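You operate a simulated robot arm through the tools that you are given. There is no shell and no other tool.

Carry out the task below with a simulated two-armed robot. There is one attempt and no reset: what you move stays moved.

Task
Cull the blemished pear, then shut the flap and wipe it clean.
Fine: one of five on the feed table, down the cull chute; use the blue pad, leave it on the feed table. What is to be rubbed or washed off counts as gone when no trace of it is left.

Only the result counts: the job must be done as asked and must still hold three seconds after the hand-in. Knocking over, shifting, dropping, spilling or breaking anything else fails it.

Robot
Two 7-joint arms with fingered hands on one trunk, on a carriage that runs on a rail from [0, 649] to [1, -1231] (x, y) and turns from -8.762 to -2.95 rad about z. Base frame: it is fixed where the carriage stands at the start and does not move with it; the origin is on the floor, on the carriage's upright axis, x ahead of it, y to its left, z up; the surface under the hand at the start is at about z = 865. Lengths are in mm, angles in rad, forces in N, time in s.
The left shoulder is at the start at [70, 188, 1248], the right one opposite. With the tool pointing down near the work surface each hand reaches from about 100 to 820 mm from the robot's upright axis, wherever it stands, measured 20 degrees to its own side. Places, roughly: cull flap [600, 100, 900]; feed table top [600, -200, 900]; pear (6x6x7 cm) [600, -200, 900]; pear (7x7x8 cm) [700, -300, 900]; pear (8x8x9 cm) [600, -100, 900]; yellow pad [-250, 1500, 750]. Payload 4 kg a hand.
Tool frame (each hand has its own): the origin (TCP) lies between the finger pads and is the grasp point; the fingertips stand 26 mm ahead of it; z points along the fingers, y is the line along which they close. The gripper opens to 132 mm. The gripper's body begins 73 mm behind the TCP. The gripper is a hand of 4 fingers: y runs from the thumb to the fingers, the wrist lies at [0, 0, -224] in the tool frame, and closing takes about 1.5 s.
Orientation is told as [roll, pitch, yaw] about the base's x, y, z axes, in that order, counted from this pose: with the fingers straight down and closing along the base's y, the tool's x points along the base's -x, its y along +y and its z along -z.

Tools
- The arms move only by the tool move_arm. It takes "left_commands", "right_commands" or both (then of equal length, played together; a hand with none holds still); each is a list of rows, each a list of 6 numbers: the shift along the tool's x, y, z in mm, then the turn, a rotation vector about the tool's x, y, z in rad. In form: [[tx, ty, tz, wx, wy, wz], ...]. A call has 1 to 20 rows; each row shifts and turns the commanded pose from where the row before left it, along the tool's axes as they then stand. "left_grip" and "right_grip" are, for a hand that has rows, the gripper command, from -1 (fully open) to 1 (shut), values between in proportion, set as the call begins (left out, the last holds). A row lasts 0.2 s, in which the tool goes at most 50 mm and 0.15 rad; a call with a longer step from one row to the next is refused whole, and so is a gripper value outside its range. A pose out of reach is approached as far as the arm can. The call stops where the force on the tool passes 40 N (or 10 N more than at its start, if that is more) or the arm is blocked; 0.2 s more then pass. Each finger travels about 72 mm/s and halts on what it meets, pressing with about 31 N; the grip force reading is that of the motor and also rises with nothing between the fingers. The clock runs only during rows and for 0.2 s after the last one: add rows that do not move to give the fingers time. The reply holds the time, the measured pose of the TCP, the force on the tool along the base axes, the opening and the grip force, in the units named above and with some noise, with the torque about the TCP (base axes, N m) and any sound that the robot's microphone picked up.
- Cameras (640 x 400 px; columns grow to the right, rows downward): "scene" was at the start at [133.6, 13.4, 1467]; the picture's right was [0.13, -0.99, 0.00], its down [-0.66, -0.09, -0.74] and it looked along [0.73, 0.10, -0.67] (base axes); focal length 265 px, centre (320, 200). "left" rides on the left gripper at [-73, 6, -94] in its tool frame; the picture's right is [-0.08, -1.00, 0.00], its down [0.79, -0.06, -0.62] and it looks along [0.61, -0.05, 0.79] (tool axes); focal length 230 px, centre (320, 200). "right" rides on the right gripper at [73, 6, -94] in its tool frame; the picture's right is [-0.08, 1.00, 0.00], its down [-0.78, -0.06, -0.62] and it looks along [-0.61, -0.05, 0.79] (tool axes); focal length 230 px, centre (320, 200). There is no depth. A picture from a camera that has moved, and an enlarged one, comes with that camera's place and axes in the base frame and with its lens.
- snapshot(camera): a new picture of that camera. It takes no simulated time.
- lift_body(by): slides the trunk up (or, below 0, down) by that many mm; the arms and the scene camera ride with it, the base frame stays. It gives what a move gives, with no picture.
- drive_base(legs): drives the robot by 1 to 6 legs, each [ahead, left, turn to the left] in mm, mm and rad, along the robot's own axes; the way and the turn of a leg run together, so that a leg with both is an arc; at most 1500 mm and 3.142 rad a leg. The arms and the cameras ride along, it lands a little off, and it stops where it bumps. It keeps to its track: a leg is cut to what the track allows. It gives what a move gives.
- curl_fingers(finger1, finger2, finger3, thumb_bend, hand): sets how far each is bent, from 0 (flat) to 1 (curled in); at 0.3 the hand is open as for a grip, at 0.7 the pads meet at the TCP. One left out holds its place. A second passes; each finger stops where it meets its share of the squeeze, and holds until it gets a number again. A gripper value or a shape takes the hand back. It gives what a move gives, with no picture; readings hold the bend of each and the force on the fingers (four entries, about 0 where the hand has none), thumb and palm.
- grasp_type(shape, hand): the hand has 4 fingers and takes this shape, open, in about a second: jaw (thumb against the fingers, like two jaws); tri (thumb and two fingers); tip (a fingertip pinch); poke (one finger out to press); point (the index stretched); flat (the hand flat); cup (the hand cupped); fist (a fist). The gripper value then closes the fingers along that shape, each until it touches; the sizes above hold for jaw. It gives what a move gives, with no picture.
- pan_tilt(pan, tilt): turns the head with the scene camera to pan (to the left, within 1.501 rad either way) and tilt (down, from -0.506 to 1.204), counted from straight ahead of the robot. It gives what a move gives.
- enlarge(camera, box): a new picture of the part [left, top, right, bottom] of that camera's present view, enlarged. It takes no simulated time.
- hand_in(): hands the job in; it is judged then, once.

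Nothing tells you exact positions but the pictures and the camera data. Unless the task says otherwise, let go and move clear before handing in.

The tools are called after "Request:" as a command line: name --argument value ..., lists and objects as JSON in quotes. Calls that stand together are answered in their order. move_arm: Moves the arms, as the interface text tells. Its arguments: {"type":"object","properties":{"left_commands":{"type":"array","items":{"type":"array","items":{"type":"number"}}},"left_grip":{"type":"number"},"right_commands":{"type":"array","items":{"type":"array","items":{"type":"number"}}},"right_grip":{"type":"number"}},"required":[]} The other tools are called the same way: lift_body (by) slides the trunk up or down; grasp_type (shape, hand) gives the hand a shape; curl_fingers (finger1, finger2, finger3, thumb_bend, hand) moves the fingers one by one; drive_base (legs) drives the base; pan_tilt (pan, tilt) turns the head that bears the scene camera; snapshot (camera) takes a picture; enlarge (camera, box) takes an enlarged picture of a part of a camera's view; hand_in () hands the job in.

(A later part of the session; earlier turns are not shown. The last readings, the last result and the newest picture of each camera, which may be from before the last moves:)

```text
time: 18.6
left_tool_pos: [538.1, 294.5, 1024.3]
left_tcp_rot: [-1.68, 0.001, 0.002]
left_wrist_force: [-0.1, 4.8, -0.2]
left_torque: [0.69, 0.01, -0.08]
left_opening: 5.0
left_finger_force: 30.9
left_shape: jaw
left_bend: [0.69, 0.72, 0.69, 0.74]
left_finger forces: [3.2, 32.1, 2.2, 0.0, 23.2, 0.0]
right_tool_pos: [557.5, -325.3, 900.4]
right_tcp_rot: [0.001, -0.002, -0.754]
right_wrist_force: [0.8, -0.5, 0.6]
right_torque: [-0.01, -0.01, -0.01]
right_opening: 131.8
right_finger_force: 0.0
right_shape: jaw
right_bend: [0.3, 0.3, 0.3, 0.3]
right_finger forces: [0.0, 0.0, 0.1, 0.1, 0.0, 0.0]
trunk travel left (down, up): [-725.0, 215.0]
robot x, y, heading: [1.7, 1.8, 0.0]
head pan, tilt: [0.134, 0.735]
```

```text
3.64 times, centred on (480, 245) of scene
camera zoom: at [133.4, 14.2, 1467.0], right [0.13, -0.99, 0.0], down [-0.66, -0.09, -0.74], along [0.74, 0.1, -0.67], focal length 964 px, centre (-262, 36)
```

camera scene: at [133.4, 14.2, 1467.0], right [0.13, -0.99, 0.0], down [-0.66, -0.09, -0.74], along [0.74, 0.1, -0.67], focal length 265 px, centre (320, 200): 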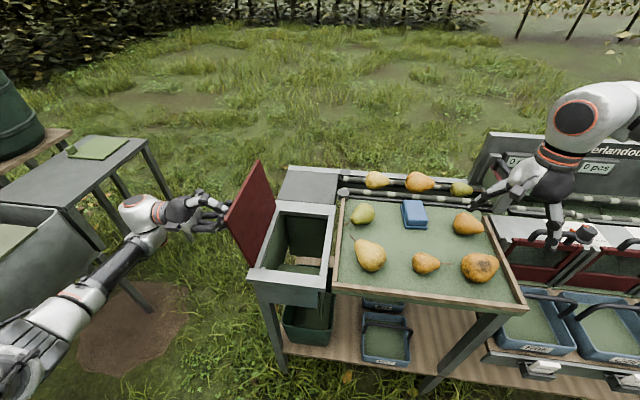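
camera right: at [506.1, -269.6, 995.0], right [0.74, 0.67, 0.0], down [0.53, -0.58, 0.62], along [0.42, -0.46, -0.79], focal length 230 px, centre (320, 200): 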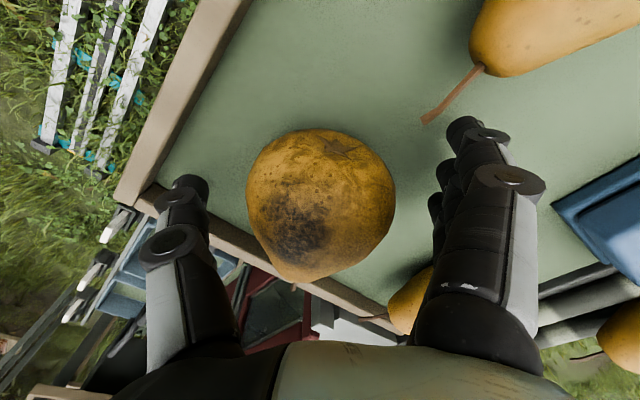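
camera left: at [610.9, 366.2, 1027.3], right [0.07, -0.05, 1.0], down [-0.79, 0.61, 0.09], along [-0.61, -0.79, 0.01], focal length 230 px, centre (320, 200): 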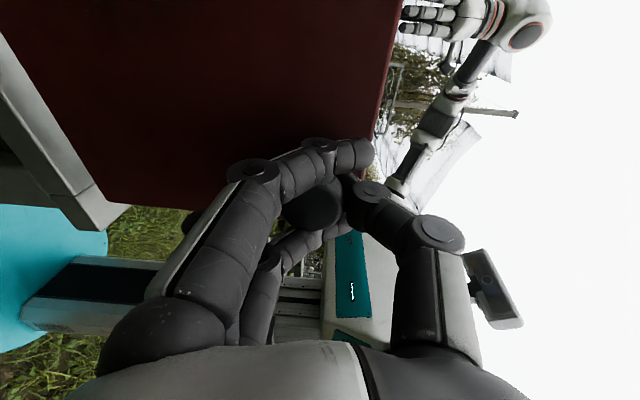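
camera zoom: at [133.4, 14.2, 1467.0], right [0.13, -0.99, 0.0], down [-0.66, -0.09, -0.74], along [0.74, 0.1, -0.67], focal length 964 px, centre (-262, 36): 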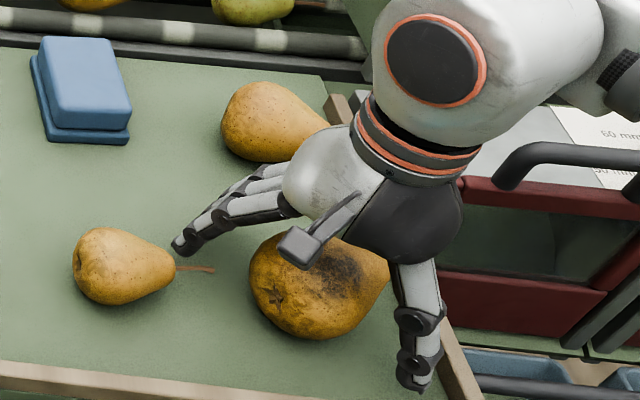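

The small pear's stem tip lies close to where the nearest finger would sweep in, so I won't close here. I'll rise, narrow the hand a little, shift about 15 mm along the pear towards its stem, and check again.

Request:
move_arm --right_commands '[[0, 0, -25, 0, 0, 0], [0, 0, -25, 0, 0, 0], [-8, 0, 0, 0, 0, 0], [-7, 0, 0, 0, 0, 0], [0, 0, 0, 0, 0, 0]]'

Request:
move_arm --right_commands '[[0, 0, 0, 0, 0, 0], [0, 0, 0, 0, 0, 0], [0, 0, 0, 0, 0, 0]]' --right_grip -0.6

Request:
snapshot --camera "right"

```text
time: 19.8
left_tool_pos: [537.1, 294.8, 1024.1]
left_tcp_rot: [-1.682, 0.0, 0.001]
left_wrist_force: [-1.1, 4.7, -0.7]
left_torque: [0.7, 0.04, -0.08]
left_opening: 5.0
left_finger_force: 31.2
left_shape: jaw
left_bend: [0.69, 0.72, 0.69, 0.74]
left_finger forces: [3.2, 32.2, 2.2, 0.1, 23.0, 0.0]
right_tool_pos: [567.9, -335.1, 952.9]
right_tcp_rot: [0.001, 0.0, -0.753]
right_wrist_force: [0.4, -0.2, 0.7]
right_torque: [0.01, -0.03, 0.01]
right_opening: 131.9
right_finger_force: 0.0
right_shape: jaw
right_bend: [0.3, 0.3, 0.3, 0.3]
right_finger forces: [0.0, 0.0, 0.1, 0.0, 0.0, 0.0]
trunk travel left (down, up): [-725.0, 215.0]
robot x, y, heading: [-1.4, 1.0, -0.003]
head pan, tilt: [0.134, 0.735]
```

```text
time: 20.6
left_tool_pos: [538.1, 295.4, 1025.4]
left_tcp_rot: [-1.682, 0.0, 0.001]
left_wrist_force: [-2.0, 4.7, -0.5]
left_torque: [0.72, 0.07, -0.04]
left_opening: 5.0
left_finger_force: 31.2
left_shape: jaw
left_bend: [0.69, 0.72, 0.69, 0.74]
left_finger forces: [3.1, 32.1, 2.3, 0.0, 23.1, 0.0]
right_tool_pos: [568.0, -334.9, 951.7]
right_tcp_rot: [0.0, 0.0, -0.755]
right_wrist_force: [-0.3, 0.2, 0.2]
right_torque: [0.02, 0.04, 0.02]
right_opening: 106.0
right_finger_force: 0.0
right_shape: jaw
right_bend: [0.59, 0.59, 0.59, 0.55]
right_finger forces: [0.1, 0.0, 0.0, 0.0, 0.0, 0.0]
trunk travel left (down, up): [-725.0, 215.0]
robot x, y, heading: [0.0, 3.4, -0.001]
head pan, tilt: [0.134, 0.735]
```

```text
taken
camera right: at [517.1, -280.4, 1045.4], right [0.74, 0.67, 0.0], down [0.53, -0.58, 0.62], along [0.42, -0.46, -0.79], focal length 230 px, centre (320, 200)
```

right: 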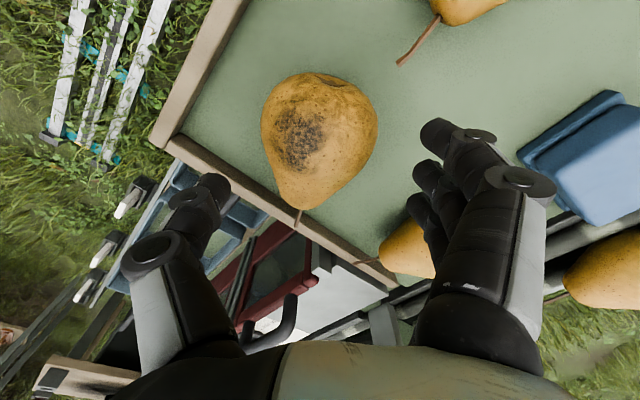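

Request:
move_arm --right_commands '[[0, 0, 25, 0, 0, 0], [0, 0, 20, 0, 0, 0], [0, 0, 8, 0, 0, 0], [0, 0, 0, 0, 0, 0]]'

Request:
snapshot --camera "right"

Request:
enlarge --camera "scene" --box '[400, 190, 560, 300]'

```text
time: 21.6
left_tool_pos: [538.3, 295.4, 1024.5]
left_tcp_rot: [-1.68, -0.001, 0.002]
left_wrist_force: [-0.7, 4.3, -0.2]
left_torque: [0.65, 0.05, -0.05]
left_opening: 4.8
left_finger_force: 31.2
left_shape: jaw
left_bend: [0.69, 0.72, 0.69, 0.74]
left_finger forces: [3.1, 32.3, 2.4, 0.0, 23.2, 0.0]
right_tool_pos: [567.7, -334.7, 898.7]
right_tcp_rot: [-0.002, 0.0, -0.754]
right_wrist_force: [-0.1, -1.0, -0.3]
right_torque: [0.02, 0.02, -0.01]
right_opening: 105.7
right_finger_force: 0.0
right_shape: jaw
right_bend: [0.59, 0.59, 0.59, 0.55]
right_finger forces: [0.0, 0.0, 0.0, 0.0, 0.1, 0.0]
trunk travel left (down, up): [-725.0, 215.0]
robot x, y, heading: [-0.0, 2.9, 0.0]
head pan, tilt: [0.134, 0.735]
```

```text
taken
camera right: at [516.8, -280.3, 992.2], right [0.74, 0.67, 0.0], down [0.53, -0.58, 0.62], along [0.42, -0.46, -0.79], focal length 230 px, centre (320, 200)
```

right: 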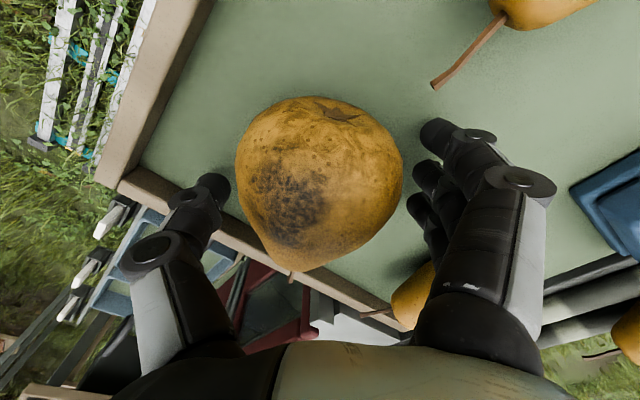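

```text
3.64 times, centred on (480, 245) of scene
camera zoom: at [133.4, 14.2, 1467.0], right [0.13, -0.99, 0.0], down [-0.66, -0.09, -0.74], along [0.73, 0.1, -0.67], focal length 964 px, centre (-262, 36)
```

zoom: 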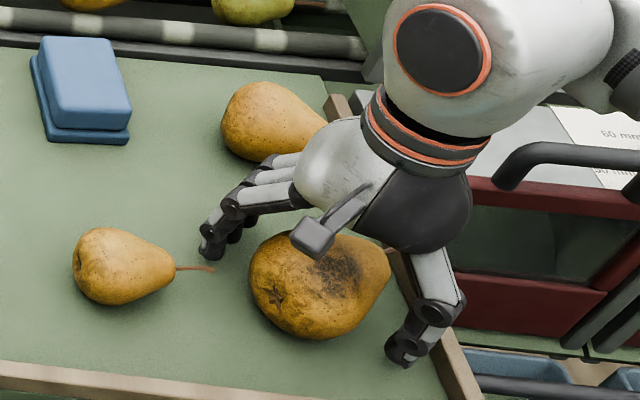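

The stem is now clear and the pear sits between thumb and fingers. Closing.

Request:
move_arm --right_commands '[[0, 0, 0, 0, 0, 0], [0, 0, 0, 0, 0, 0], [0, 0, 0, 0, 0, 0], [0, 0, 0, 0, 0, 0], [0, 0, 0, 0, 0, 0], [0, 0, 0, 0, 0, 0], [0, 0, 0, 0, 0, 0]]' --right_grip 1.0

Request:
snapshot --camera "right"

Request:
enlarge --camera "scene" --box '[400, 190, 560, 300]'

```text
time: 23.2
left_tool_pos: [538.3, 296.2, 1024.6]
left_tcp_rot: [-1.681, 0.0, 0.0]
left_wrist_force: [-0.7, 5.2, -0.7]
left_torque: [0.69, 0.03, -0.09]
left_opening: 5.0
left_finger_force: 31.3
left_shape: jaw
left_bend: [0.69, 0.72, 0.69, 0.74]
left_finger forces: [3.1, 32.5, 2.4, 0.1, 23.3, 0.0]
right_tool_pos: [567.5, -334.6, 897.2]
right_tcp_rot: [0.001, 0.0, -0.755]
right_wrist_force: [-0.1, 0.3, 0.0]
right_torque: [-0.01, -0.02, 0.02]
right_opening: 51.6
right_finger_force: 31.0
right_shape: jaw
right_bend: [0.73, 0.73, 0.72, 0.73]
right_finger forces: [10.9, 9.7, 9.1, 0.0, 29.6, 0.0]
trunk travel left (down, up): [-725.0, 215.0]
robot x, y, heading: [1.0, -2.5, -0.003]
head pan, tilt: [0.134, 0.735]
```

```text
taken
camera right: at [516.9, -280.4, 992.3], right [0.74, 0.67, 0.0], down [0.53, -0.58, 0.62], along [0.42, -0.46, -0.79], focal length 230 px, centre (320, 200)
```

right: 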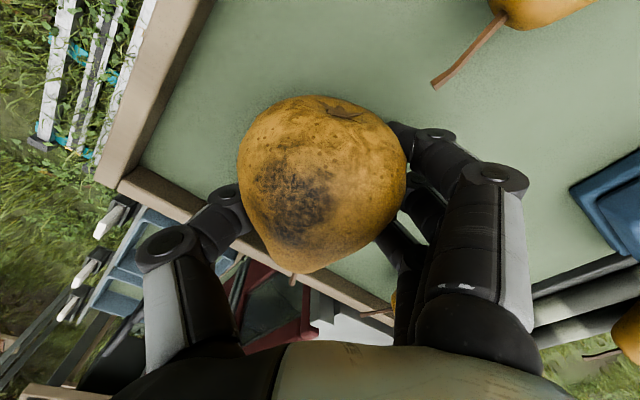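

```text
3.64 times, centred on (480, 245) of scene
camera zoom: at [133.5, 14.0, 1467.0], right [0.13, -0.99, 0.0], down [-0.66, -0.09, -0.74], along [0.73, 0.1, -0.67], focal length 964 px, centre (-262, 36)
```

zoom: 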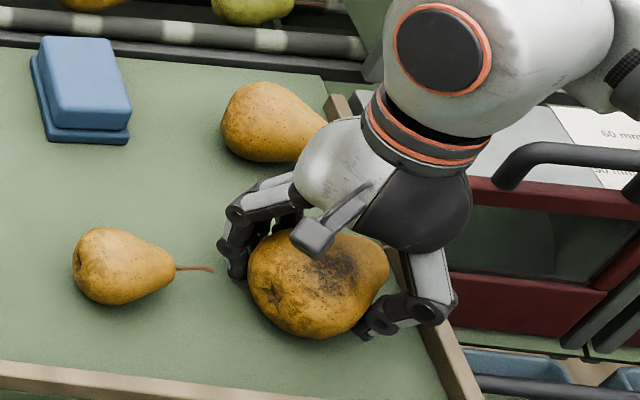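

All three fingers and the thumb are holding the pear. I'll lift it slowly straight up.

Request:
move_arm --right_commands '[[0, 0, -6, 0, 0, 0], [0, 0, -8, 0, 0, 0], [0, 0, -12, 0, 0, 0], [0, 0, -20, 0, 0, 0], [0, 0, -25, 0, 0, 0], [0, 0, -25, 0, 0, 0], [0, 0, -25, 0, 0, 0], [0, 0, -25, 0, 0, 0], [0, 0, 0, 0, 0, 0]]'

Request:
snapshot --camera "right"

Request:
snapshot --camera "scene"

```text
time: 25.2
left_tool_pos: [538.5, 295.1, 1023.8]
left_tcp_rot: [-1.681, -0.001, 0.001]
left_wrist_force: [-0.8, 5.4, 0.5]
left_torque: [0.68, 0.01, -0.1]
left_opening: 5.0
left_finger_force: 31.2
left_shape: jaw
left_bend: [0.69, 0.72, 0.69, 0.74]
left_finger forces: [3.0, 32.9, 2.5, 0.1, 23.5, 0.0]
right_tool_pos: [567.9, -334.3, 1045.1]
right_tcp_rot: [0.0, -0.002, -0.753]
right_wrist_force: [-1.1, 0.6, -2.3]
right_torque: [0.02, 0.01, 0.01]
right_opening: 51.7
right_finger_force: 31.4
right_shape: jaw
right_bend: [0.73, 0.73, 0.72, 0.73]
right_finger forces: [11.1, 9.7, 9.0, 0.0, 29.7, 0.0]
trunk travel left (down, up): [-725.0, 215.0]
robot x, y, heading: [-4.4, -3.6, -0.001]
head pan, tilt: [0.134, 0.735]
```

```text
taken
camera right: at [516.9, -280.1, 1138.5], right [0.74, 0.67, 0.0], down [0.53, -0.58, 0.62], along [0.42, -0.46, -0.79], focal length 230 px, centre (320, 200)
```

right: 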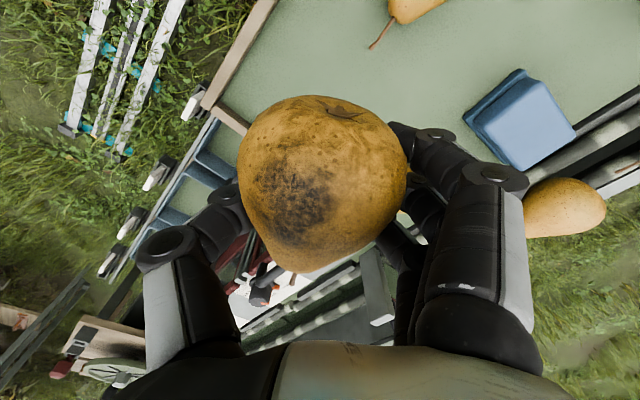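

```text
taken
camera scene: at [133.5, 13.9, 1467.0], right [0.13, -0.99, 0.0], down [-0.66, -0.09, -0.74], along [0.73, 0.1, -0.67], focal length 265 px, centre (320, 200)
```

scene: 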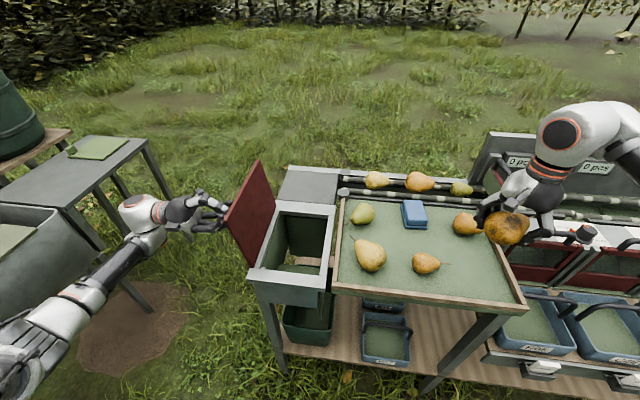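

The pear is firmly held. I'll carry it level over the table towards the open chute, in two stages.

Request:
move_arm --right_commands '[[20.7, 27, 0, 0, 0, 0], [20.7, 27, 0, 0, 0, 0], [20.7, 27, 0, 0, 0, 0], [20.7, 27, 0, 0, 0, 0], [20.7, 27, 0, 0, 0, 0], [20.7, 27, 0, 0, 0, 0], [20.7, 27, 0, 0, 0, 0], [20.7, 27, 0, 0, 0, 0], [0, 0, 0, 0, 0, 0]]'

Request:
snapshot --camera "scene"

```text
time: 27.2
left_tool_pos: [537.9, 292.9, 1025.3]
left_tcp_rot: [-1.68, 0.0, 0.002]
left_wrist_force: [-2.1, 6.2, 1.4]
left_torque: [0.75, 0.05, 0.0]
left_opening: 4.9
left_finger_force: 30.9
left_shape: jaw
left_bend: [0.69, 0.72, 0.69, 0.74]
left_finger forces: [2.8, 34.5, 2.6, 0.0, 24.9, 0.0]
right_tool_pos: [634.8, -81.1, 1030.4]
right_tcp_rot: [0.0, -0.002, -0.753]
right_wrist_force: [-0.7, 0.4, -1.7]
right_torque: [-0.03, 0.01, 0.05]
right_opening: 51.1
right_finger_force: 31.2
right_shape: jaw
right_bend: [0.73, 0.73, 0.72, 0.73]
right_finger forces: [11.2, 9.7, 8.9, 0.1, 29.3, 0.0]
right hand out of reach, approached as far as the arm can: row 3, 4, 5, 6, 7
trunk travel left (down, up): [-725.0, 215.0]
robot x, y, heading: [0.9, 0.2, -0.002]
head pan, tilt: [0.134, 0.735]
```

```text
taken
camera scene: at [133.5, 13.0, 1467.0], right [0.13, -0.99, 0.0], down [-0.66, -0.09, -0.74], along [0.73, 0.1, -0.67], focal length 265 px, centre (320, 200)
```

scene: 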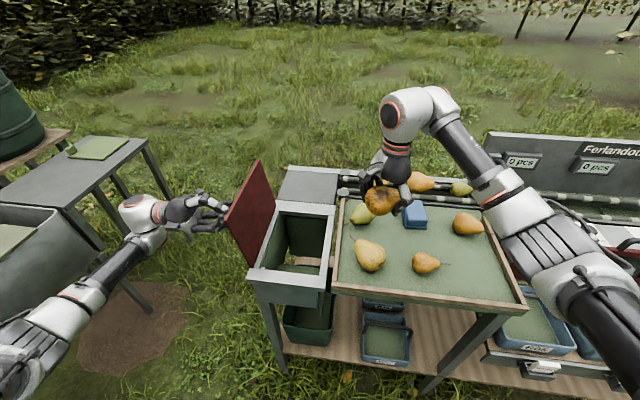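

The arm hit a limit with that wrist turn on the way, and the pear is still held at (635, -81). I'll turn the wrist back toward neutral, then proceed.

Request:
move_arm --right_commands '[[0, 0, -10, 0, 0, -0.13], [0, 0, -10, 0, 0, -0.13], [0, 0, -10, 0, 0, -0.13], [0, 0, 0, 0, 0, -0.13], [0, 0, 0, 0, 0, -0.13], [0, 0, 0, 0, 0, -0.1], [0, 0, 0, 0, 0, 0]]'

Request:
snapshot --camera "scene"

```text
time: 28.8
left_tool_pos: [537.3, 294.3, 1023.3]
left_tcp_rot: [-1.68, -0.001, 0.002]
left_wrist_force: [-0.6, 5.2, 0.3]
left_torque: [0.62, -0.01, -0.08]
left_opening: 5.0
left_finger_force: 31.0
left_shape: jaw
left_bend: [0.69, 0.72, 0.69, 0.74]
left_finger forces: [2.8, 33.1, 2.7, 0.1, 23.7, 0.1]
right_tool_pos: [631.6, -79.6, 1060.6]
right_tcp_rot: [0.0, 0.0, -0.005]
right_wrist_force: [0.4, -0.2, -2.8]
right_torque: [-0.02, -0.02, 0.02]
right_opening: 51.3
right_finger_force: 30.2
right_shape: jaw
right_bend: [0.73, 0.73, 0.72, 0.73]
right_finger forces: [11.2, 9.6, 9.0, 0.0, 29.0, 0.0]
trunk travel left (down, up): [-725.0, 215.0]
robot x, y, heading: [-1.1, 0.7, -0.002]
head pan, tilt: [0.134, 0.735]
```

```text
taken
camera scene: at [133.6, 14.1, 1467.0], right [0.13, -0.99, 0.0], down [-0.66, -0.09, -0.74], along [0.73, 0.1, -0.67], focal length 265 px, centre (320, 200)
```

scene: 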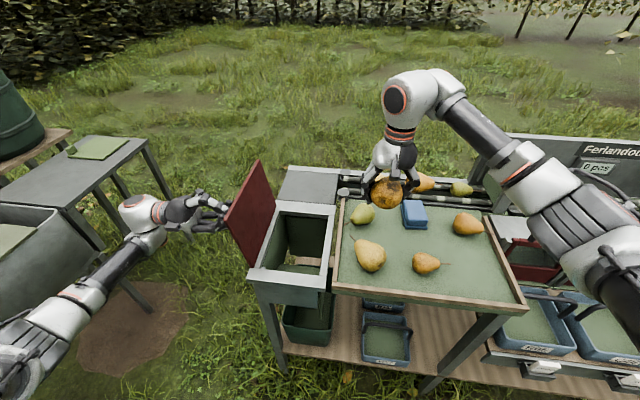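

Request:
move_arm --right_commands '[[2.1, 27.5, 0, 0, 0, 0], [2.1, 27.5, 0, 0, 0, 0], [2.1, 27.5, 0, 0, 0, 0], [2.1, 27.5, 0, 0, 0, 0], [0, 0, 0, 0, 0, 0]]'

Request:
snapshot --camera "scene"

```text
time: 30.0
left_tool_pos: [538.0, 295.1, 1025.4]
left_tcp_rot: [-1.679, 0.0, 0.001]
left_wrist_force: [-0.5, 5.1, 1.1]
left_torque: [0.76, 0.02, -0.05]
left_opening: 4.9
left_finger_force: 30.6
left_shape: jaw
left_bend: [0.69, 0.72, 0.69, 0.74]
left_finger forces: [2.7, 34.8, 2.8, 0.0, 24.8, 0.1]
right_tool_pos: [624.6, 29.5, 1061.3]
right_tcp_rot: [0.001, 0.001, -0.005]
right_wrist_force: [-1.1, -0.1, -1.9]
right_torque: [-0.02, -0.02, -0.03]
right_opening: 50.9
right_finger_force: 31.3
right_shape: jaw
right_bend: [0.73, 0.73, 0.72, 0.73]
right_finger forces: [11.3, 9.6, 9.0, 0.0, 29.1, 0.1]
trunk travel left (down, up): [-725.0, 215.0]
robot x, y, heading: [-1.8, 4.3, 0.0]
head pan, tilt: [0.134, 0.735]
```

```text
taken
camera scene: at [133.6, 13.1, 1467.0], right [0.13, -0.99, 0.0], down [-0.66, -0.09, -0.74], along [0.73, 0.1, -0.67], focal length 265 px, centre (320, 200)
```

scene: 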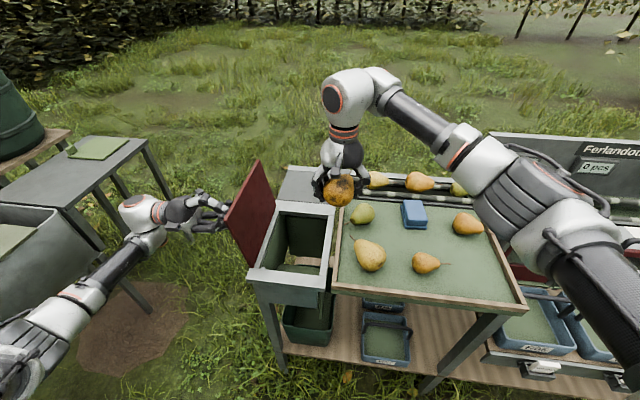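

Request:
move_arm --right_commands '[[2.1, 27.5, 0, 0, 0, 0], [2.1, 27.5, 0, 0, 0, 0], [2.1, 27.5, 0, 0, 0, 0], [2.1, 27.5, 0, 0, 0, 0], [0, 0, 0, 0, 0, 0]]'

Request:
snapshot --camera "right"

Request:
snapshot --camera "scene"

```text
time: 31.2
left_tool_pos: [538.1, 294.0, 1024.4]
left_tcp_rot: [-1.678, 0.0, 0.002]
left_wrist_force: [-0.6, 4.8, -0.2]
left_torque: [0.78, -0.01, -0.04]
left_opening: 5.0
left_finger_force: 31.4
left_shape: jaw
left_bend: [0.69, 0.72, 0.69, 0.74]
left_finger forces: [2.7, 35.3, 2.8, 0.0, 25.1, 0.0]
right_tool_pos: [616.4, 138.7, 1061.5]
right_tcp_rot: [-0.001, 0.0, -0.005]
right_wrist_force: [0.0, -0.6, -3.1]
right_torque: [0.01, 0.03, 0.03]
right_opening: 50.9
right_finger_force: 31.1
right_shape: jaw
right_bend: [0.73, 0.73, 0.72, 0.73]
right_finger forces: [11.4, 9.5, 8.9, 0.0, 29.0, 0.1]
trunk travel left (down, up): [-725.0, 215.0]
robot x, y, heading: [-2.2, -0.3, -0.001]
head pan, tilt: [0.134, 0.735]
```

```text
taken
camera right: at [542.0, 145.4, 1154.7], right [0.08, 1.0, 0.0], down [0.78, -0.06, 0.62], along [0.61, -0.05, -0.79], focal length 230 px, centre (320, 200)
```

right: 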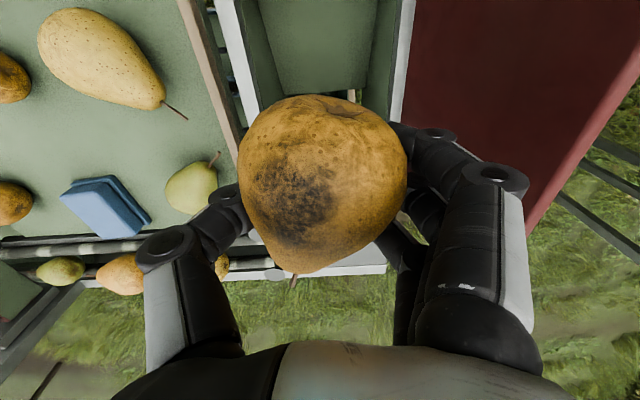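

```text
taken
camera scene: at [133.5, 13.0, 1467.0], right [0.13, -0.99, 0.0], down [-0.66, -0.09, -0.74], along [0.73, 0.1, -0.67], focal length 265 px, centre (320, 200)
```

scene: 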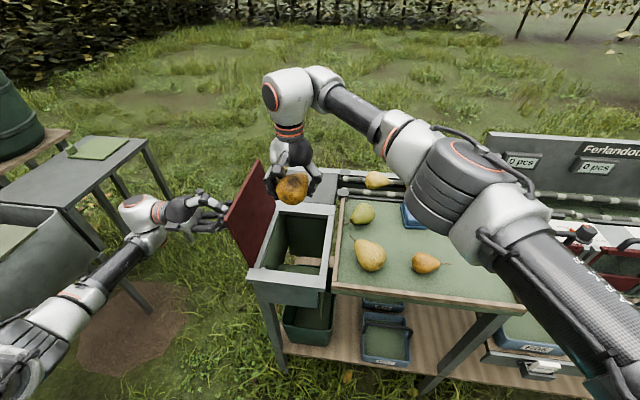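

The pear is right above the chute opening. I'll lower it to the rim.

Request:
move_arm --right_commands '[[0, -4, 30, 0, 0, 0], [0, 0, 30, 0, 0, 0], [0, 0, 30, 0, 0, 0], [0, 0, 30, 0, 0, 0], [0, 0, 25, 0, 0, 0], [0, 0, 0, 0, 0, 0]]'

Request:
snapshot --camera "right"

Request:
enlarge --camera "scene" --box '[200, 140, 400, 290]'

```text
time: 32.6
left_tool_pos: [537.1, 294.7, 1023.4]
left_tcp_rot: [-1.68, -0.001, 0.003]
left_wrist_force: [-1.8, 6.6, 1.3]
left_torque: [0.68, 0.03, -0.04]
left_opening: 5.1
left_finger_force: 30.9
left_shape: jaw
left_bend: [0.69, 0.72, 0.69, 0.74]
left_finger forces: [2.5, 34.0, 2.9, 0.0, 23.8, 0.0]
right_tool_pos: [616.8, 136.6, 915.8]
right_tcp_rot: [-0.001, 0.0, -0.002]
right_wrist_force: [0.1, 0.2, -2.4]
right_torque: [0.02, -0.03, 0.02]
right_opening: 50.9
right_finger_force: 30.5
right_shape: jaw
right_bend: [0.73, 0.73, 0.72, 0.73]
right_finger forces: [11.4, 9.5, 9.0, 0.0, 28.7, 0.0]
trunk travel left (down, up): [-725.0, 215.0]
robot x, y, heading: [-0.9, -1.6, -0.003]
head pan, tilt: [0.134, 0.735]
```

```text
taken
camera right: at [542.2, 142.6, 1009.2], right [0.08, 1.0, 0.0], down [0.78, -0.06, 0.62], along [0.61, -0.05, -0.79], focal length 230 px, centre (320, 200)
```

right: 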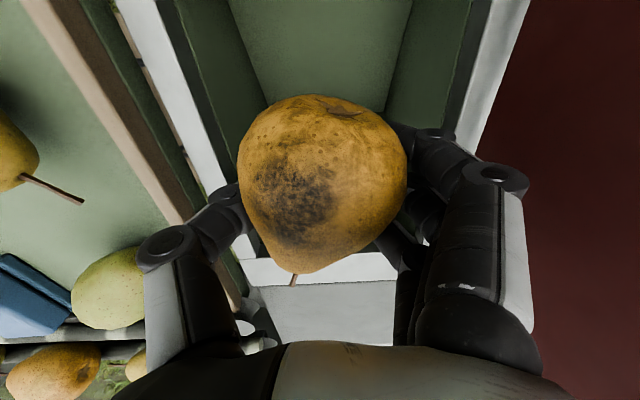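

```text
2.67 times, centred on (300, 215) of scene
camera zoom: at [133.6, 14.2, 1467.0], right [0.13, -0.99, 0.0], down [-0.66, -0.09, -0.74], along [0.73, 0.1, -0.67], focal length 707 px, centre (373, 160)
```

zoom: 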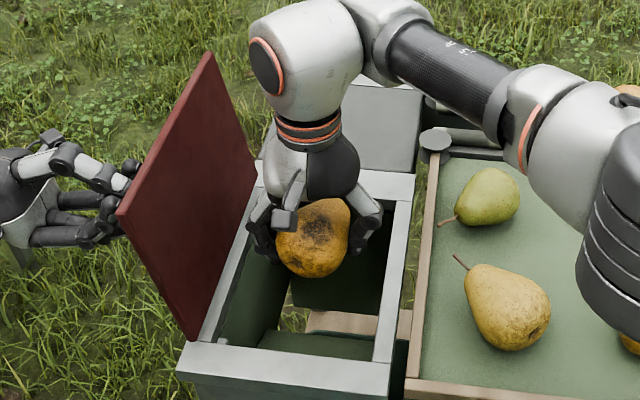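

The pear is centred inside the opening. I'll release it now.

Request:
move_arm --right_commands '[[0, 0, 10, 0, 0, 0], [0, 0, 0, 0, 0, 0], [0, 0, 0, 0, 0, 0]]'

Request:
move_arm --right_commands '[[0, 0, 0, 0, 0, 0], [0, 0, 0, 0, 0, 0], [0, 0, 0, 0, 0, 0], [0, 0, 0, 0, 0, 0], [0, 0, 0, 0, 0, 0], [0, 0, 0, 0, 0, 0]]' --right_grip -0.6

Request:
snapshot --camera "right"

Request:
snapshot --camera "scene"

```text
time: 33.4
left_tool_pos: [537.6, 295.1, 1023.6]
left_tcp_rot: [-1.681, 0.0, 0.001]
left_wrist_force: [-0.8, 5.2, 1.3]
left_torque: [0.71, 0.0, -0.02]
left_opening: 5.0
left_finger_force: 31.1
left_shape: jaw
left_bend: [0.69, 0.72, 0.69, 0.74]
left_finger forces: [2.6, 33.9, 2.9, 0.1, 23.8, 0.0]
right_tool_pos: [616.2, 137.3, 905.6]
right_tcp_rot: [-0.001, -0.001, -0.004]
right_wrist_force: [0.4, -0.2, -2.0]
right_torque: [-0.03, 0.01, -0.02]
right_opening: 50.9
right_finger_force: 30.9
right_shape: jaw
right_bend: [0.73, 0.73, 0.72, 0.73]
right_finger forces: [11.5, 9.5, 9.1, 0.0, 28.8, 0.0]
trunk travel left (down, up): [-725.0, 215.0]
robot x, y, heading: [2.5, -1.0, 0.002]
head pan, tilt: [0.134, 0.735]
```

```text
time: 34.8
left_tool_pos: [537.8, 295.7, 1024.5]
left_tcp_rot: [-1.682, 0.0, 0.002]
left_wrist_force: [0.3, 4.9, 1.7]
left_torque: [0.69, 0.01, -0.01]
left_opening: 4.9
left_finger_force: 30.7
left_shape: jaw
left_bend: [0.69, 0.72, 0.69, 0.74]
left_finger forces: [2.7, 33.9, 2.9, 0.0, 23.7, 0.0]
right_tool_pos: [616.5, 137.0, 905.9]
right_tcp_rot: [-0.001, 0.001, -0.003]
right_wrist_force: [-0.1, -0.7, -0.1]
right_torque: [0.02, -0.01, 0.0]
right_opening: 105.4
right_finger_force: 0.1
right_shape: jaw
right_bend: [0.59, 0.59, 0.59, 0.55]
right_finger forces: [0.1, 0.0, 0.0, 0.1, 0.1, 0.1]
trunk travel left (down, up): [-725.0, 215.0]
robot x, y, heading: [0.3, -2.7, 0.0]
head pan, tilt: [0.134, 0.735]
```

```text
taken
camera right: at [542.3, 142.5, 999.3], right [0.08, 1.0, 0.0], down [0.78, -0.06, 0.62], along [0.61, -0.05, -0.79], focal length 230 px, centre (320, 200)
```

right: 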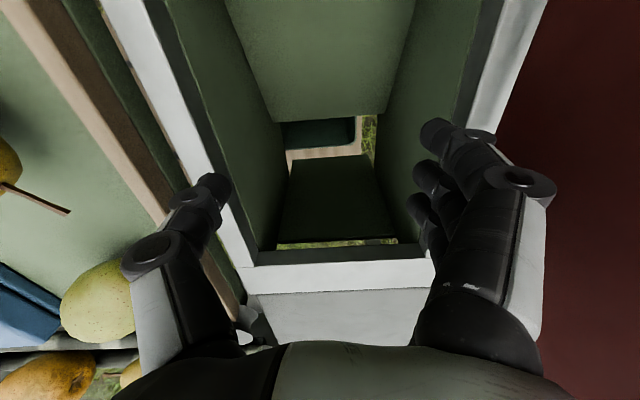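

```text
taken
camera scene: at [133.6, 14.2, 1467.0], right [0.13, -0.99, 0.0], down [-0.66, -0.09, -0.74], along [0.73, 0.1, -0.67], focal length 265 px, centre (320, 200)
```

scene: 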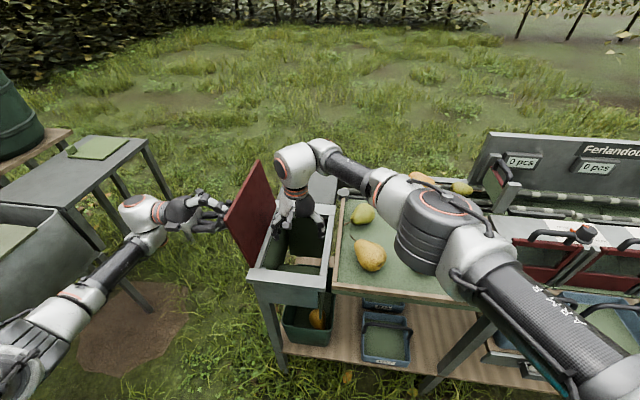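

Request:
enlarge --camera "scene" --box '[260, 270, 380, 370]'

Request:
enlarge --camera "right" --box '[200, 60, 440, 260]'

```text
4.00 times, centred on (320, 320) of scene
camera zoom: at [133.6, 14.2, 1467.0], right [0.13, -0.99, 0.0], down [-0.66, -0.09, -0.74], along [0.73, 0.1, -0.67], focal length 1061 px, centre (320, -280)
```

zoom: 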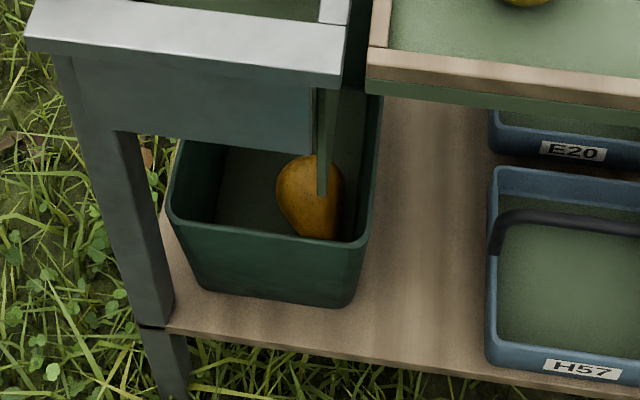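

```text
2.00 times, centred on (320, 160) of right
camera zoom: at [542.3, 142.5, 999.3], right [0.08, 1.0, 0.0], down [0.78, -0.06, 0.62], along [0.61, -0.05, -0.79], focal length 460 px, centre (320, 280)
```

zoom: 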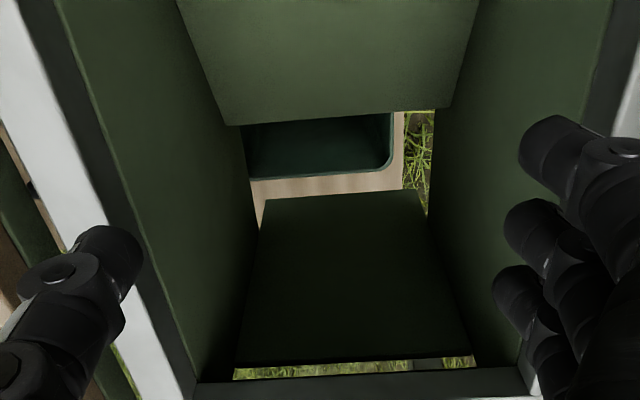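

The pear has gone down the chute and lies in the bin. Now I'll lift the right hand clear and move it back over the table before closing the flap.

Request:
move_arm --right_commands '[[0, 0, -30, 0, 0, 0], [0, 0, -40, 0, 0, 0], [0, 0, -45, 0, 0, 0], [0, 0, -45, 0, 0, 0], [-4, -35, 0, 0, 0, 0], [-4, -40, 0, 0, 0, 0], [-4, -40, 0, 0, 0, 0], [-4, -40, 0, 0, 0, 0], [-4, -40, 0, 0, 0, 0], [-4, -40, 0, 0, 0, 0], [-4, -40, 0, 0, 0, 0], [-4, -40, 0, 0, 0, 0], [0, 0, 0, 0, 0, 0]]'

Request:
snapshot --camera "scene"

Request:
snapshot --camera "right"

```text
time: 37.6
left_tool_pos: [537.8, 296.4, 1024.3]
left_tcp_rot: [-1.68, 0.001, 0.003]
left_wrist_force: [1.9, 4.4, 1.4]
left_torque: [0.62, 0.0, 0.02]
left_opening: 4.7
left_finger_force: 30.8
left_shape: jaw
left_bend: [0.69, 0.72, 0.69, 0.74]
left_finger forces: [2.6, 32.9, 2.9, 0.1, 22.4, 0.1]
right_tool_pos: [646.5, -179.8, 1066.2]
right_tcp_rot: [-0.003, 0.002, -0.003]
right_wrist_force: [0.3, 0.0, -0.3]
right_torque: [0.0, -0.03, -0.02]
right_opening: 105.4
right_finger_force: 0.1
right_shape: jaw
right_bend: [0.59, 0.59, 0.59, 0.55]
right_finger forces: [0.0, 0.1, 0.0, 0.1, 0.0, 0.0]
trunk travel left (down, up): [-725.0, 215.0]
robot x, y, heading: [-0.4, 0.2, 0.003]
head pan, tilt: [0.134, 0.735]
```

```text
taken
camera scene: at [133.6, 15.3, 1467.0], right [0.13, -0.99, 0.0], down [-0.66, -0.09, -0.74], along [0.73, 0.1, -0.67], focal length 265 px, centre (320, 200)
```

scene: 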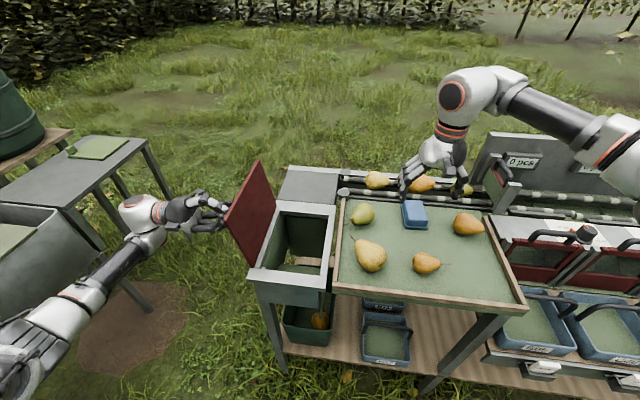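

```text
taken
camera right: at [572.6, -173.3, 1160.2], right [0.08, 1.0, 0.0], down [0.78, -0.06, 0.62], along [0.61, -0.05, -0.79], focal length 230 px, centre (320, 200)
```

right: 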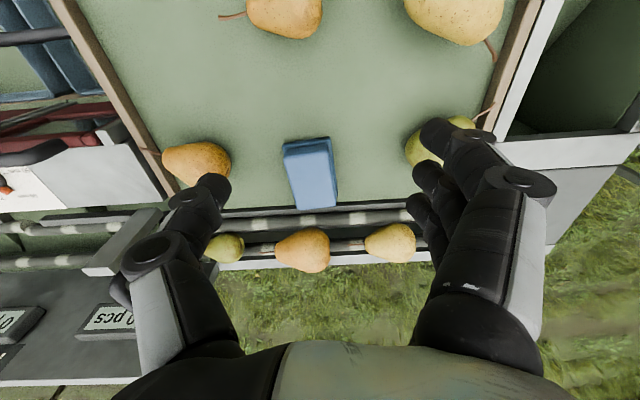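

The right hand is clear. Now I'll swing the flap back down along the reverse arc with the left hand.

Request:
move_arm --left_commands '[[0, -2.6, 12.4, -0.08, 0, 0], [0, -2.6, 12.4, -0.08, 0, 0], [0, -2.6, 12.4, -0.08, 0, 0], [0, -2.6, 12.4, -0.08, 0, 0], [0, -2.6, 12.4, -0.08, 0, 0], [0, -2.6, 12.4, -0.08, 0, 0], [0, -2.6, 12.4, -0.08, 0, 0], [0, -2.6, 12.4, -0.08, 0, 0], [0, -2.6, 12.4, -0.08, 0, 0], [0, -2.6, 12.4, -0.08, 0, 0], [0, 0, 0, 0, 0, 0]]'

Request:
snapshot --camera "scene"

```text
time: 40.0
left_tool_pos: [538.1, 172.0, 1020.4]
left_tcp_rot: [-0.879, -0.002, 0.001]
left_wrist_force: [1.1, -0.6, 4.1]
left_torque: [0.4, 0.0, 0.0]
left_opening: 4.6
left_finger_force: 31.2
left_shape: jaw
left_bend: [0.69, 0.72, 0.69, 0.74]
left_finger forces: [2.8, 29.4, 3.4, 0.0, 21.8, 0.0]
right_tool_pos: [645.5, -180.7, 1066.5]
right_tcp_rot: [-0.001, 0.002, -0.004]
right_wrist_force: [-0.4, 0.2, 0.2]
right_torque: [-0.02, -0.01, -0.01]
right_opening: 105.4
right_finger_force: 0.0
right_shape: jaw
right_bend: [0.59, 0.59, 0.59, 0.55]
right_finger forces: [0.0, 0.1, 0.0, 0.0, 0.0, 0.1]
trunk travel left (down, up): [-725.0, 215.0]
robot x, y, heading: [-2.2, -0.0, -0.001]
head pan, tilt: [0.134, 0.735]
```

```text
taken
camera scene: at [133.1, 13.3, 1467.1], right [0.13, -0.99, 0.0], down [-0.66, -0.09, -0.74], along [0.74, 0.1, -0.67], focal length 265 px, centre (320, 200)
```

scene: 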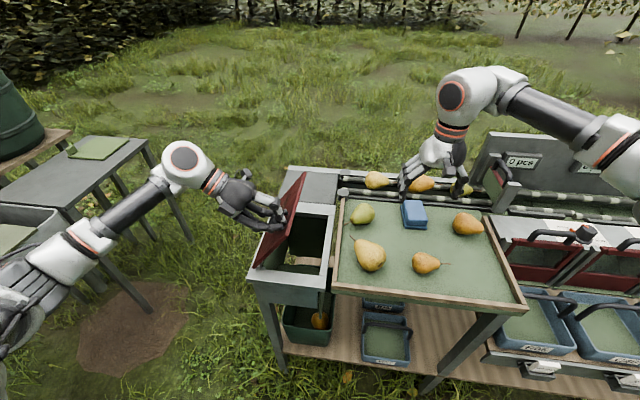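

Request:
move_arm --left_commands '[[0, -2.6, 12.4, -0.08, 0, 0], [0, -2.6, 12.4, -0.08, 0, 0], [0, -2.6, 12.4, -0.08, 0, 0], [0, -2.6, 12.4, -0.08, 0, 0], [0, -2.6, 12.4, -0.08, 0, 0], [0, -2.6, 12.4, -0.08, 0, 0], [0, -2.6, 12.4, -0.08, 0, 0], [0, -2.6, 12.4, -0.08, 0, 0], [0, -2.6, 12.4, -0.08, 0, 0], [0, 0, 0, 0, 0, 0]]'

Request:
enlarge --camera "scene" --box '[230, 180, 350, 300]'

```text
time: 42.2
left_tool_pos: [537.7, 91.8, 939.9]
left_tcp_rot: [-0.159, -0.001, 0.002]
left_wrist_force: [2.8, -15.8, 6.8]
left_torque: [0.22, -0.02, 0.01]
left_opening: 5.0
left_finger_force: 31.0
left_shape: jaw
left_bend: [0.69, 0.72, 0.69, 0.75]
left_finger forces: [3.0, 23.0, 3.4, 0.0, 36.7, 0.0]
right_tool_pos: [645.9, -183.1, 1066.0]
right_tcp_rot: [0.0, 0.0, -0.004]
right_wrist_force: [-0.4, -0.7, 0.2]
right_torque: [-0.02, 0.0, 0.0]
right_opening: 105.2
right_finger_force: 0.0
right_shape: jaw
right_bend: [0.59, 0.59, 0.59, 0.55]
right_finger forces: [0.0, 0.0, 0.0, 0.0, 0.0, 0.0]
trunk travel left (down, up): [-725.0, 215.0]
robot x, y, heading: [-1.2, -2.3, -0.004]
head pan, tilt: [0.134, 0.735]
```

```text
3.33 times, centred on (290, 240) of scene
camera zoom: at [133.2, 10.5, 1467.1], right [0.13, -0.99, 0.0], down [-0.66, -0.09, -0.74], along [0.74, 0.1, -0.67], focal length 884 px, centre (420, 67)
```

zoom: 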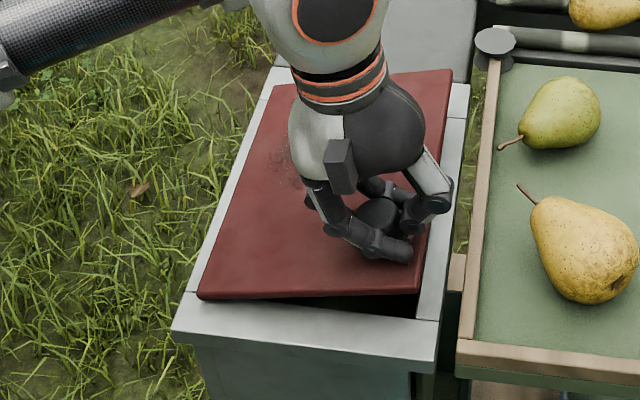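

Nearly shut. I'll bring it down the last few centimetres gently.

Request:
move_arm --left_commands '[[0, -4, 11, -0.08, 0, 0], [0, -3.5, 11, -0.079, 0, 0], [0, -0.5, 4, 0, 0, 0], [0, 0, 3, 0, 0, 0], [0, 0, 2, 0, 0, 0], [0, 0, 0, 0, 0, 0]]'

Request:
enlarge --camera "scene" --box '[230, 180, 350, 300]'

```text
time: 43.6
left_tool_pos: [538.3, 81.2, 909.1]
left_tcp_rot: [0.001, -0.002, 0.002]
left_wrist_force: [2.4, -12.0, 5.7]
left_torque: [0.85, -0.01, 0.03]
left_opening: 5.4
left_finger_force: 31.0
left_shape: jaw
left_bend: [0.69, 0.73, 0.69, 0.74]
left_finger forces: [3.3, 31.4, 3.7, 0.0, 31.9, 0.0]
right_tool_pos: [646.2, -182.2, 1065.5]
right_tcp_rot: [0.003, 0.0, -0.002]
right_wrist_force: [0.7, 0.8, -0.9]
right_torque: [0.02, -0.01, 0.01]
right_opening: 105.5
right_finger_force: 0.0
right_shape: jaw
right_bend: [0.59, 0.59, 0.59, 0.55]
right_finger forces: [0.0, 0.0, 0.0, 0.0, 0.1, 0.1]
trunk travel left (down, up): [-725.0, 215.0]
robot x, y, heading: [0.2, 2.2, 0.001]
head pan, tilt: [0.134, 0.735]
```

```text
3.33 times, centred on (290, 240) of scene
camera zoom: at [133.3, 10.7, 1467.0], right [0.13, -0.99, 0.0], down [-0.66, -0.09, -0.74], along [0.74, 0.1, -0.67], focal length 884 px, centre (420, 67)
```

zoom: 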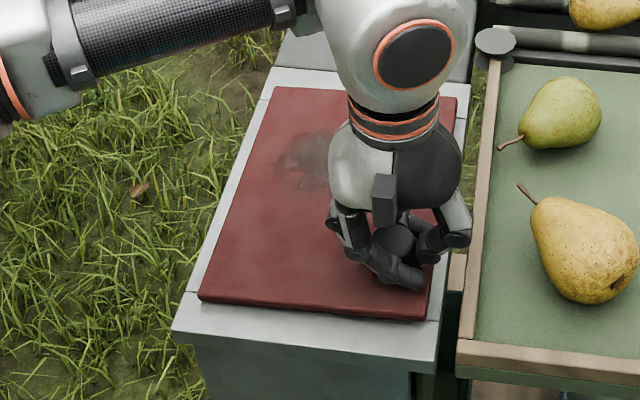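

Request:
move_arm --left_commands '[[0, 0, 2, 0, 0, 0], [0, 0, 2, 0, 0, 0], [0, 0, 1, 0, 0, 0], [0, 0, 0, 0, 0, 0]]'

Request:
enlarge --camera "scene" --box '[230, 240, 350, 300]'

```text
time: 44.6
left_tool_pos: [538.4, 81.0, 904.2]
left_tcp_rot: [0.0, -0.002, 0.003]
left_wrist_force: [2.3, -14.1, 5.9]
left_torque: [0.81, -0.03, 0.03]
left_opening: 5.2
left_finger_force: 30.8
left_shape: jaw
left_bend: [0.69, 0.73, 0.69, 0.74]
left_finger forces: [3.5, 32.4, 3.9, 0.0, 31.5, 0.0]
right_tool_pos: [646.6, -182.6, 1065.8]
right_tcp_rot: [0.001, -0.002, -0.005]
right_wrist_force: [-0.6, 0.5, 0.5]
right_torque: [-0.04, 0.01, 0.02]
right_opening: 105.4
right_finger_force: 0.1
right_shape: jaw
right_bend: [0.59, 0.59, 0.59, 0.55]
right_finger forces: [0.0, 0.0, 0.0, 0.0, 0.1, 0.1]
trunk travel left (down, up): [-725.0, 215.0]
robot x, y, heading: [-0.8, -3.0, -0.001]
head pan, tilt: [0.134, 0.735]
```

```text
5.33 times, centred on (290, 270) of scene
camera zoom: at [133.2, 10.5, 1467.1], right [0.13, -0.99, 0.0], down [-0.66, -0.09, -0.74], along [0.74, 0.1, -0.67], focal length 1414 px, centre (480, -173)
```

zoom: 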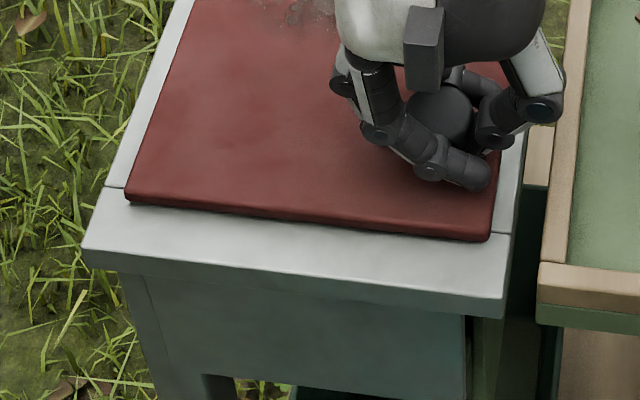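

The flap's corners are back exactly where they were at the start, so it's shut. I'll release the knob and raise the left hand straight up.

Request:
move_arm --left_commands '[[0, 1, 0, 0, 0, 0], [0, 2, 0, 0, 0, 0], [0, 1, 0, 0, 0, 0], [0, 0, 0, 0, 0, 0], [0, 0, 0, 0, 0, 0]]' --left_grip 0.0

Request:
snapshot --camera "left"

Request:
enlarge --camera "scene" --box '[230, 200, 350, 300]'

```text
time: 45.8
left_tool_pos: [538.1, 87.8, 904.4]
left_tcp_rot: [-0.001, -0.002, 0.001]
left_wrist_force: [-1.7, 0.7, 4.2]
left_torque: [0.14, 0.04, 0.04]
left_opening: 64.8
left_finger_force: 0.0
left_shape: jaw
left_bend: [0.73, 0.73, 0.73, 0.7]
left_finger forces: [1.1, 1.3, 1.2, 0.1, 0.0, 0.0]
right_tool_pos: [645.9, -180.8, 1066.7]
right_tcp_rot: [0.001, 0.001, -0.004]
right_wrist_force: [-0.1, 0.0, -0.5]
right_torque: [0.01, 0.03, 0.02]
right_opening: 105.3
right_finger_force: 0.1
right_shape: jaw
right_bend: [0.59, 0.59, 0.59, 0.55]
right_finger forces: [0.1, 0.0, 0.1, 0.0, 0.0, 0.0]
trunk travel left (down, up): [-725.0, 215.0]
robot x, y, heading: [3.0, 1.7, 0.001]
head pan, tilt: [0.134, 0.735]
```

```text
taken
camera left: at [611.4, 94.3, 996.9], right [0.08, -1.0, 0.0], down [-0.79, -0.06, 0.62], along [-0.61, -0.05, -0.79], focal length 230 px, centre (320, 200)
```

left: 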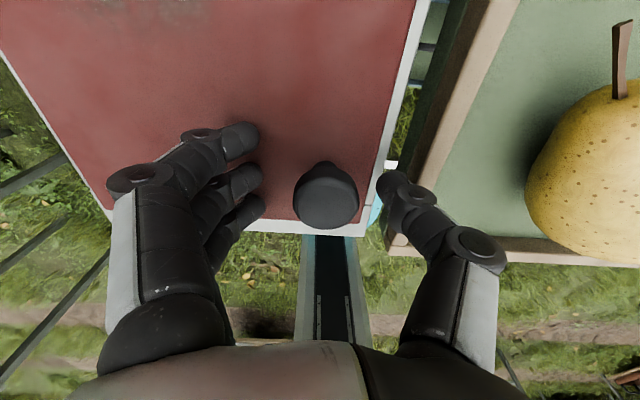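

```text
4.00 times, centred on (290, 250) of scene
camera zoom: at [133.0, 13.1, 1467.0], right [0.13, -0.99, 0.0], down [-0.66, -0.09, -0.74], along [0.74, 0.1, -0.67], focal length 1061 px, centre (440, 0)
```

zoom: 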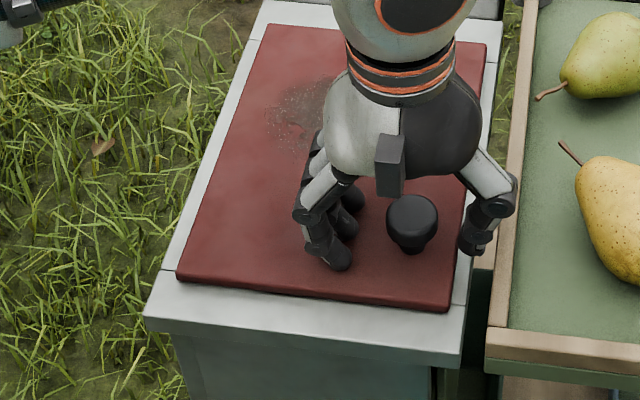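

The knob is released. I'll raise the left hand and tuck it away back and left, out of the wiping area.

Request:
move_arm --left_commands '[[0, 0, -20, 0, 0, 0], [0, 0, -30, 0, 0, 0], [0, 0, -35, 0, 0, 0], [0, 0, -35, 0, 0, 0], [19.75, 20.25, -27, 0, 0, 0], [19.75, 20.25, -27, 0, 0, 0], [19.75, 20.25, -27, 0, 0, 0], [19.75, 20.25, -27, 0, 0, 0], [19.75, 20.25, -27, 0, 0, 0], [19.75, 20.25, -27, 0, 0, 0], [19.75, 20.25, -27, 0, 0, 0], [19.75, 20.25, -27, 0, 0, 0], [0, 0, 0, 0, 0, 0]]'

Request:
snapshot --camera "scene"

Request:
snapshot --camera "right"

```text
time: 48.6
left_tool_pos: [380.0, 248.8, 1240.1]
left_tcp_rot: [-0.002, -0.001, 0.002]
left_wrist_force: [0.5, -0.5, 0.0]
left_torque: [0.06, -0.01, 0.01]
left_opening: 65.4
left_finger_force: 0.1
left_shape: jaw
left_bend: [0.73, 0.73, 0.73, 0.7]
left_finger forces: [0.0, 0.1, 0.0, 0.1, 0.0, 0.0]
right_tool_pos: [646.7, -180.7, 1064.9]
right_tcp_rot: [-0.001, 0.001, -0.005]
right_wrist_force: [0.8, -0.2, -0.2]
right_torque: [0.04, 0.01, 0.02]
right_opening: 105.4
right_finger_force: 0.0
right_shape: jaw
right_bend: [0.59, 0.59, 0.59, 0.55]
right_finger forces: [0.0, 0.0, 0.0, 0.0, 0.0, 0.1]
trunk travel left (down, up): [-725.0, 215.0]
robot x, y, heading: [-1.4, 1.0, 0.004]
head pan, tilt: [0.134, 0.735]
```

```text
taken
camera scene: at [134.6, 12.9, 1466.9], right [0.13, -0.99, 0.0], down [-0.67, -0.09, -0.74], along [0.73, 0.1, -0.67], focal length 265 px, centre (320, 200)
```

scene: 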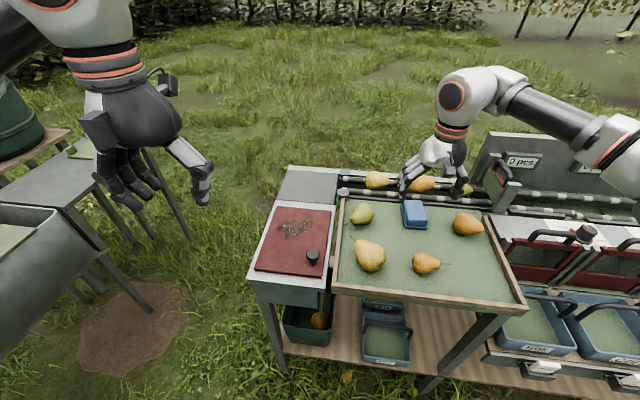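

```text
taken
camera right: at [573.5, -174.7, 1159.6], right [0.08, 1.0, 0.0], down [0.79, -0.06, 0.62], along [0.61, -0.05, -0.79], focal length 230 px, centre (320, 200)
```

right: 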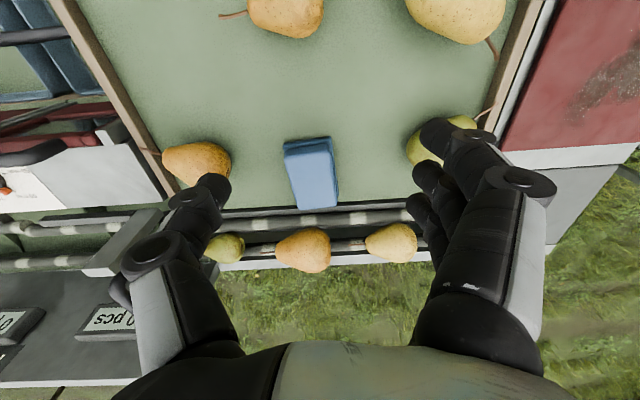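

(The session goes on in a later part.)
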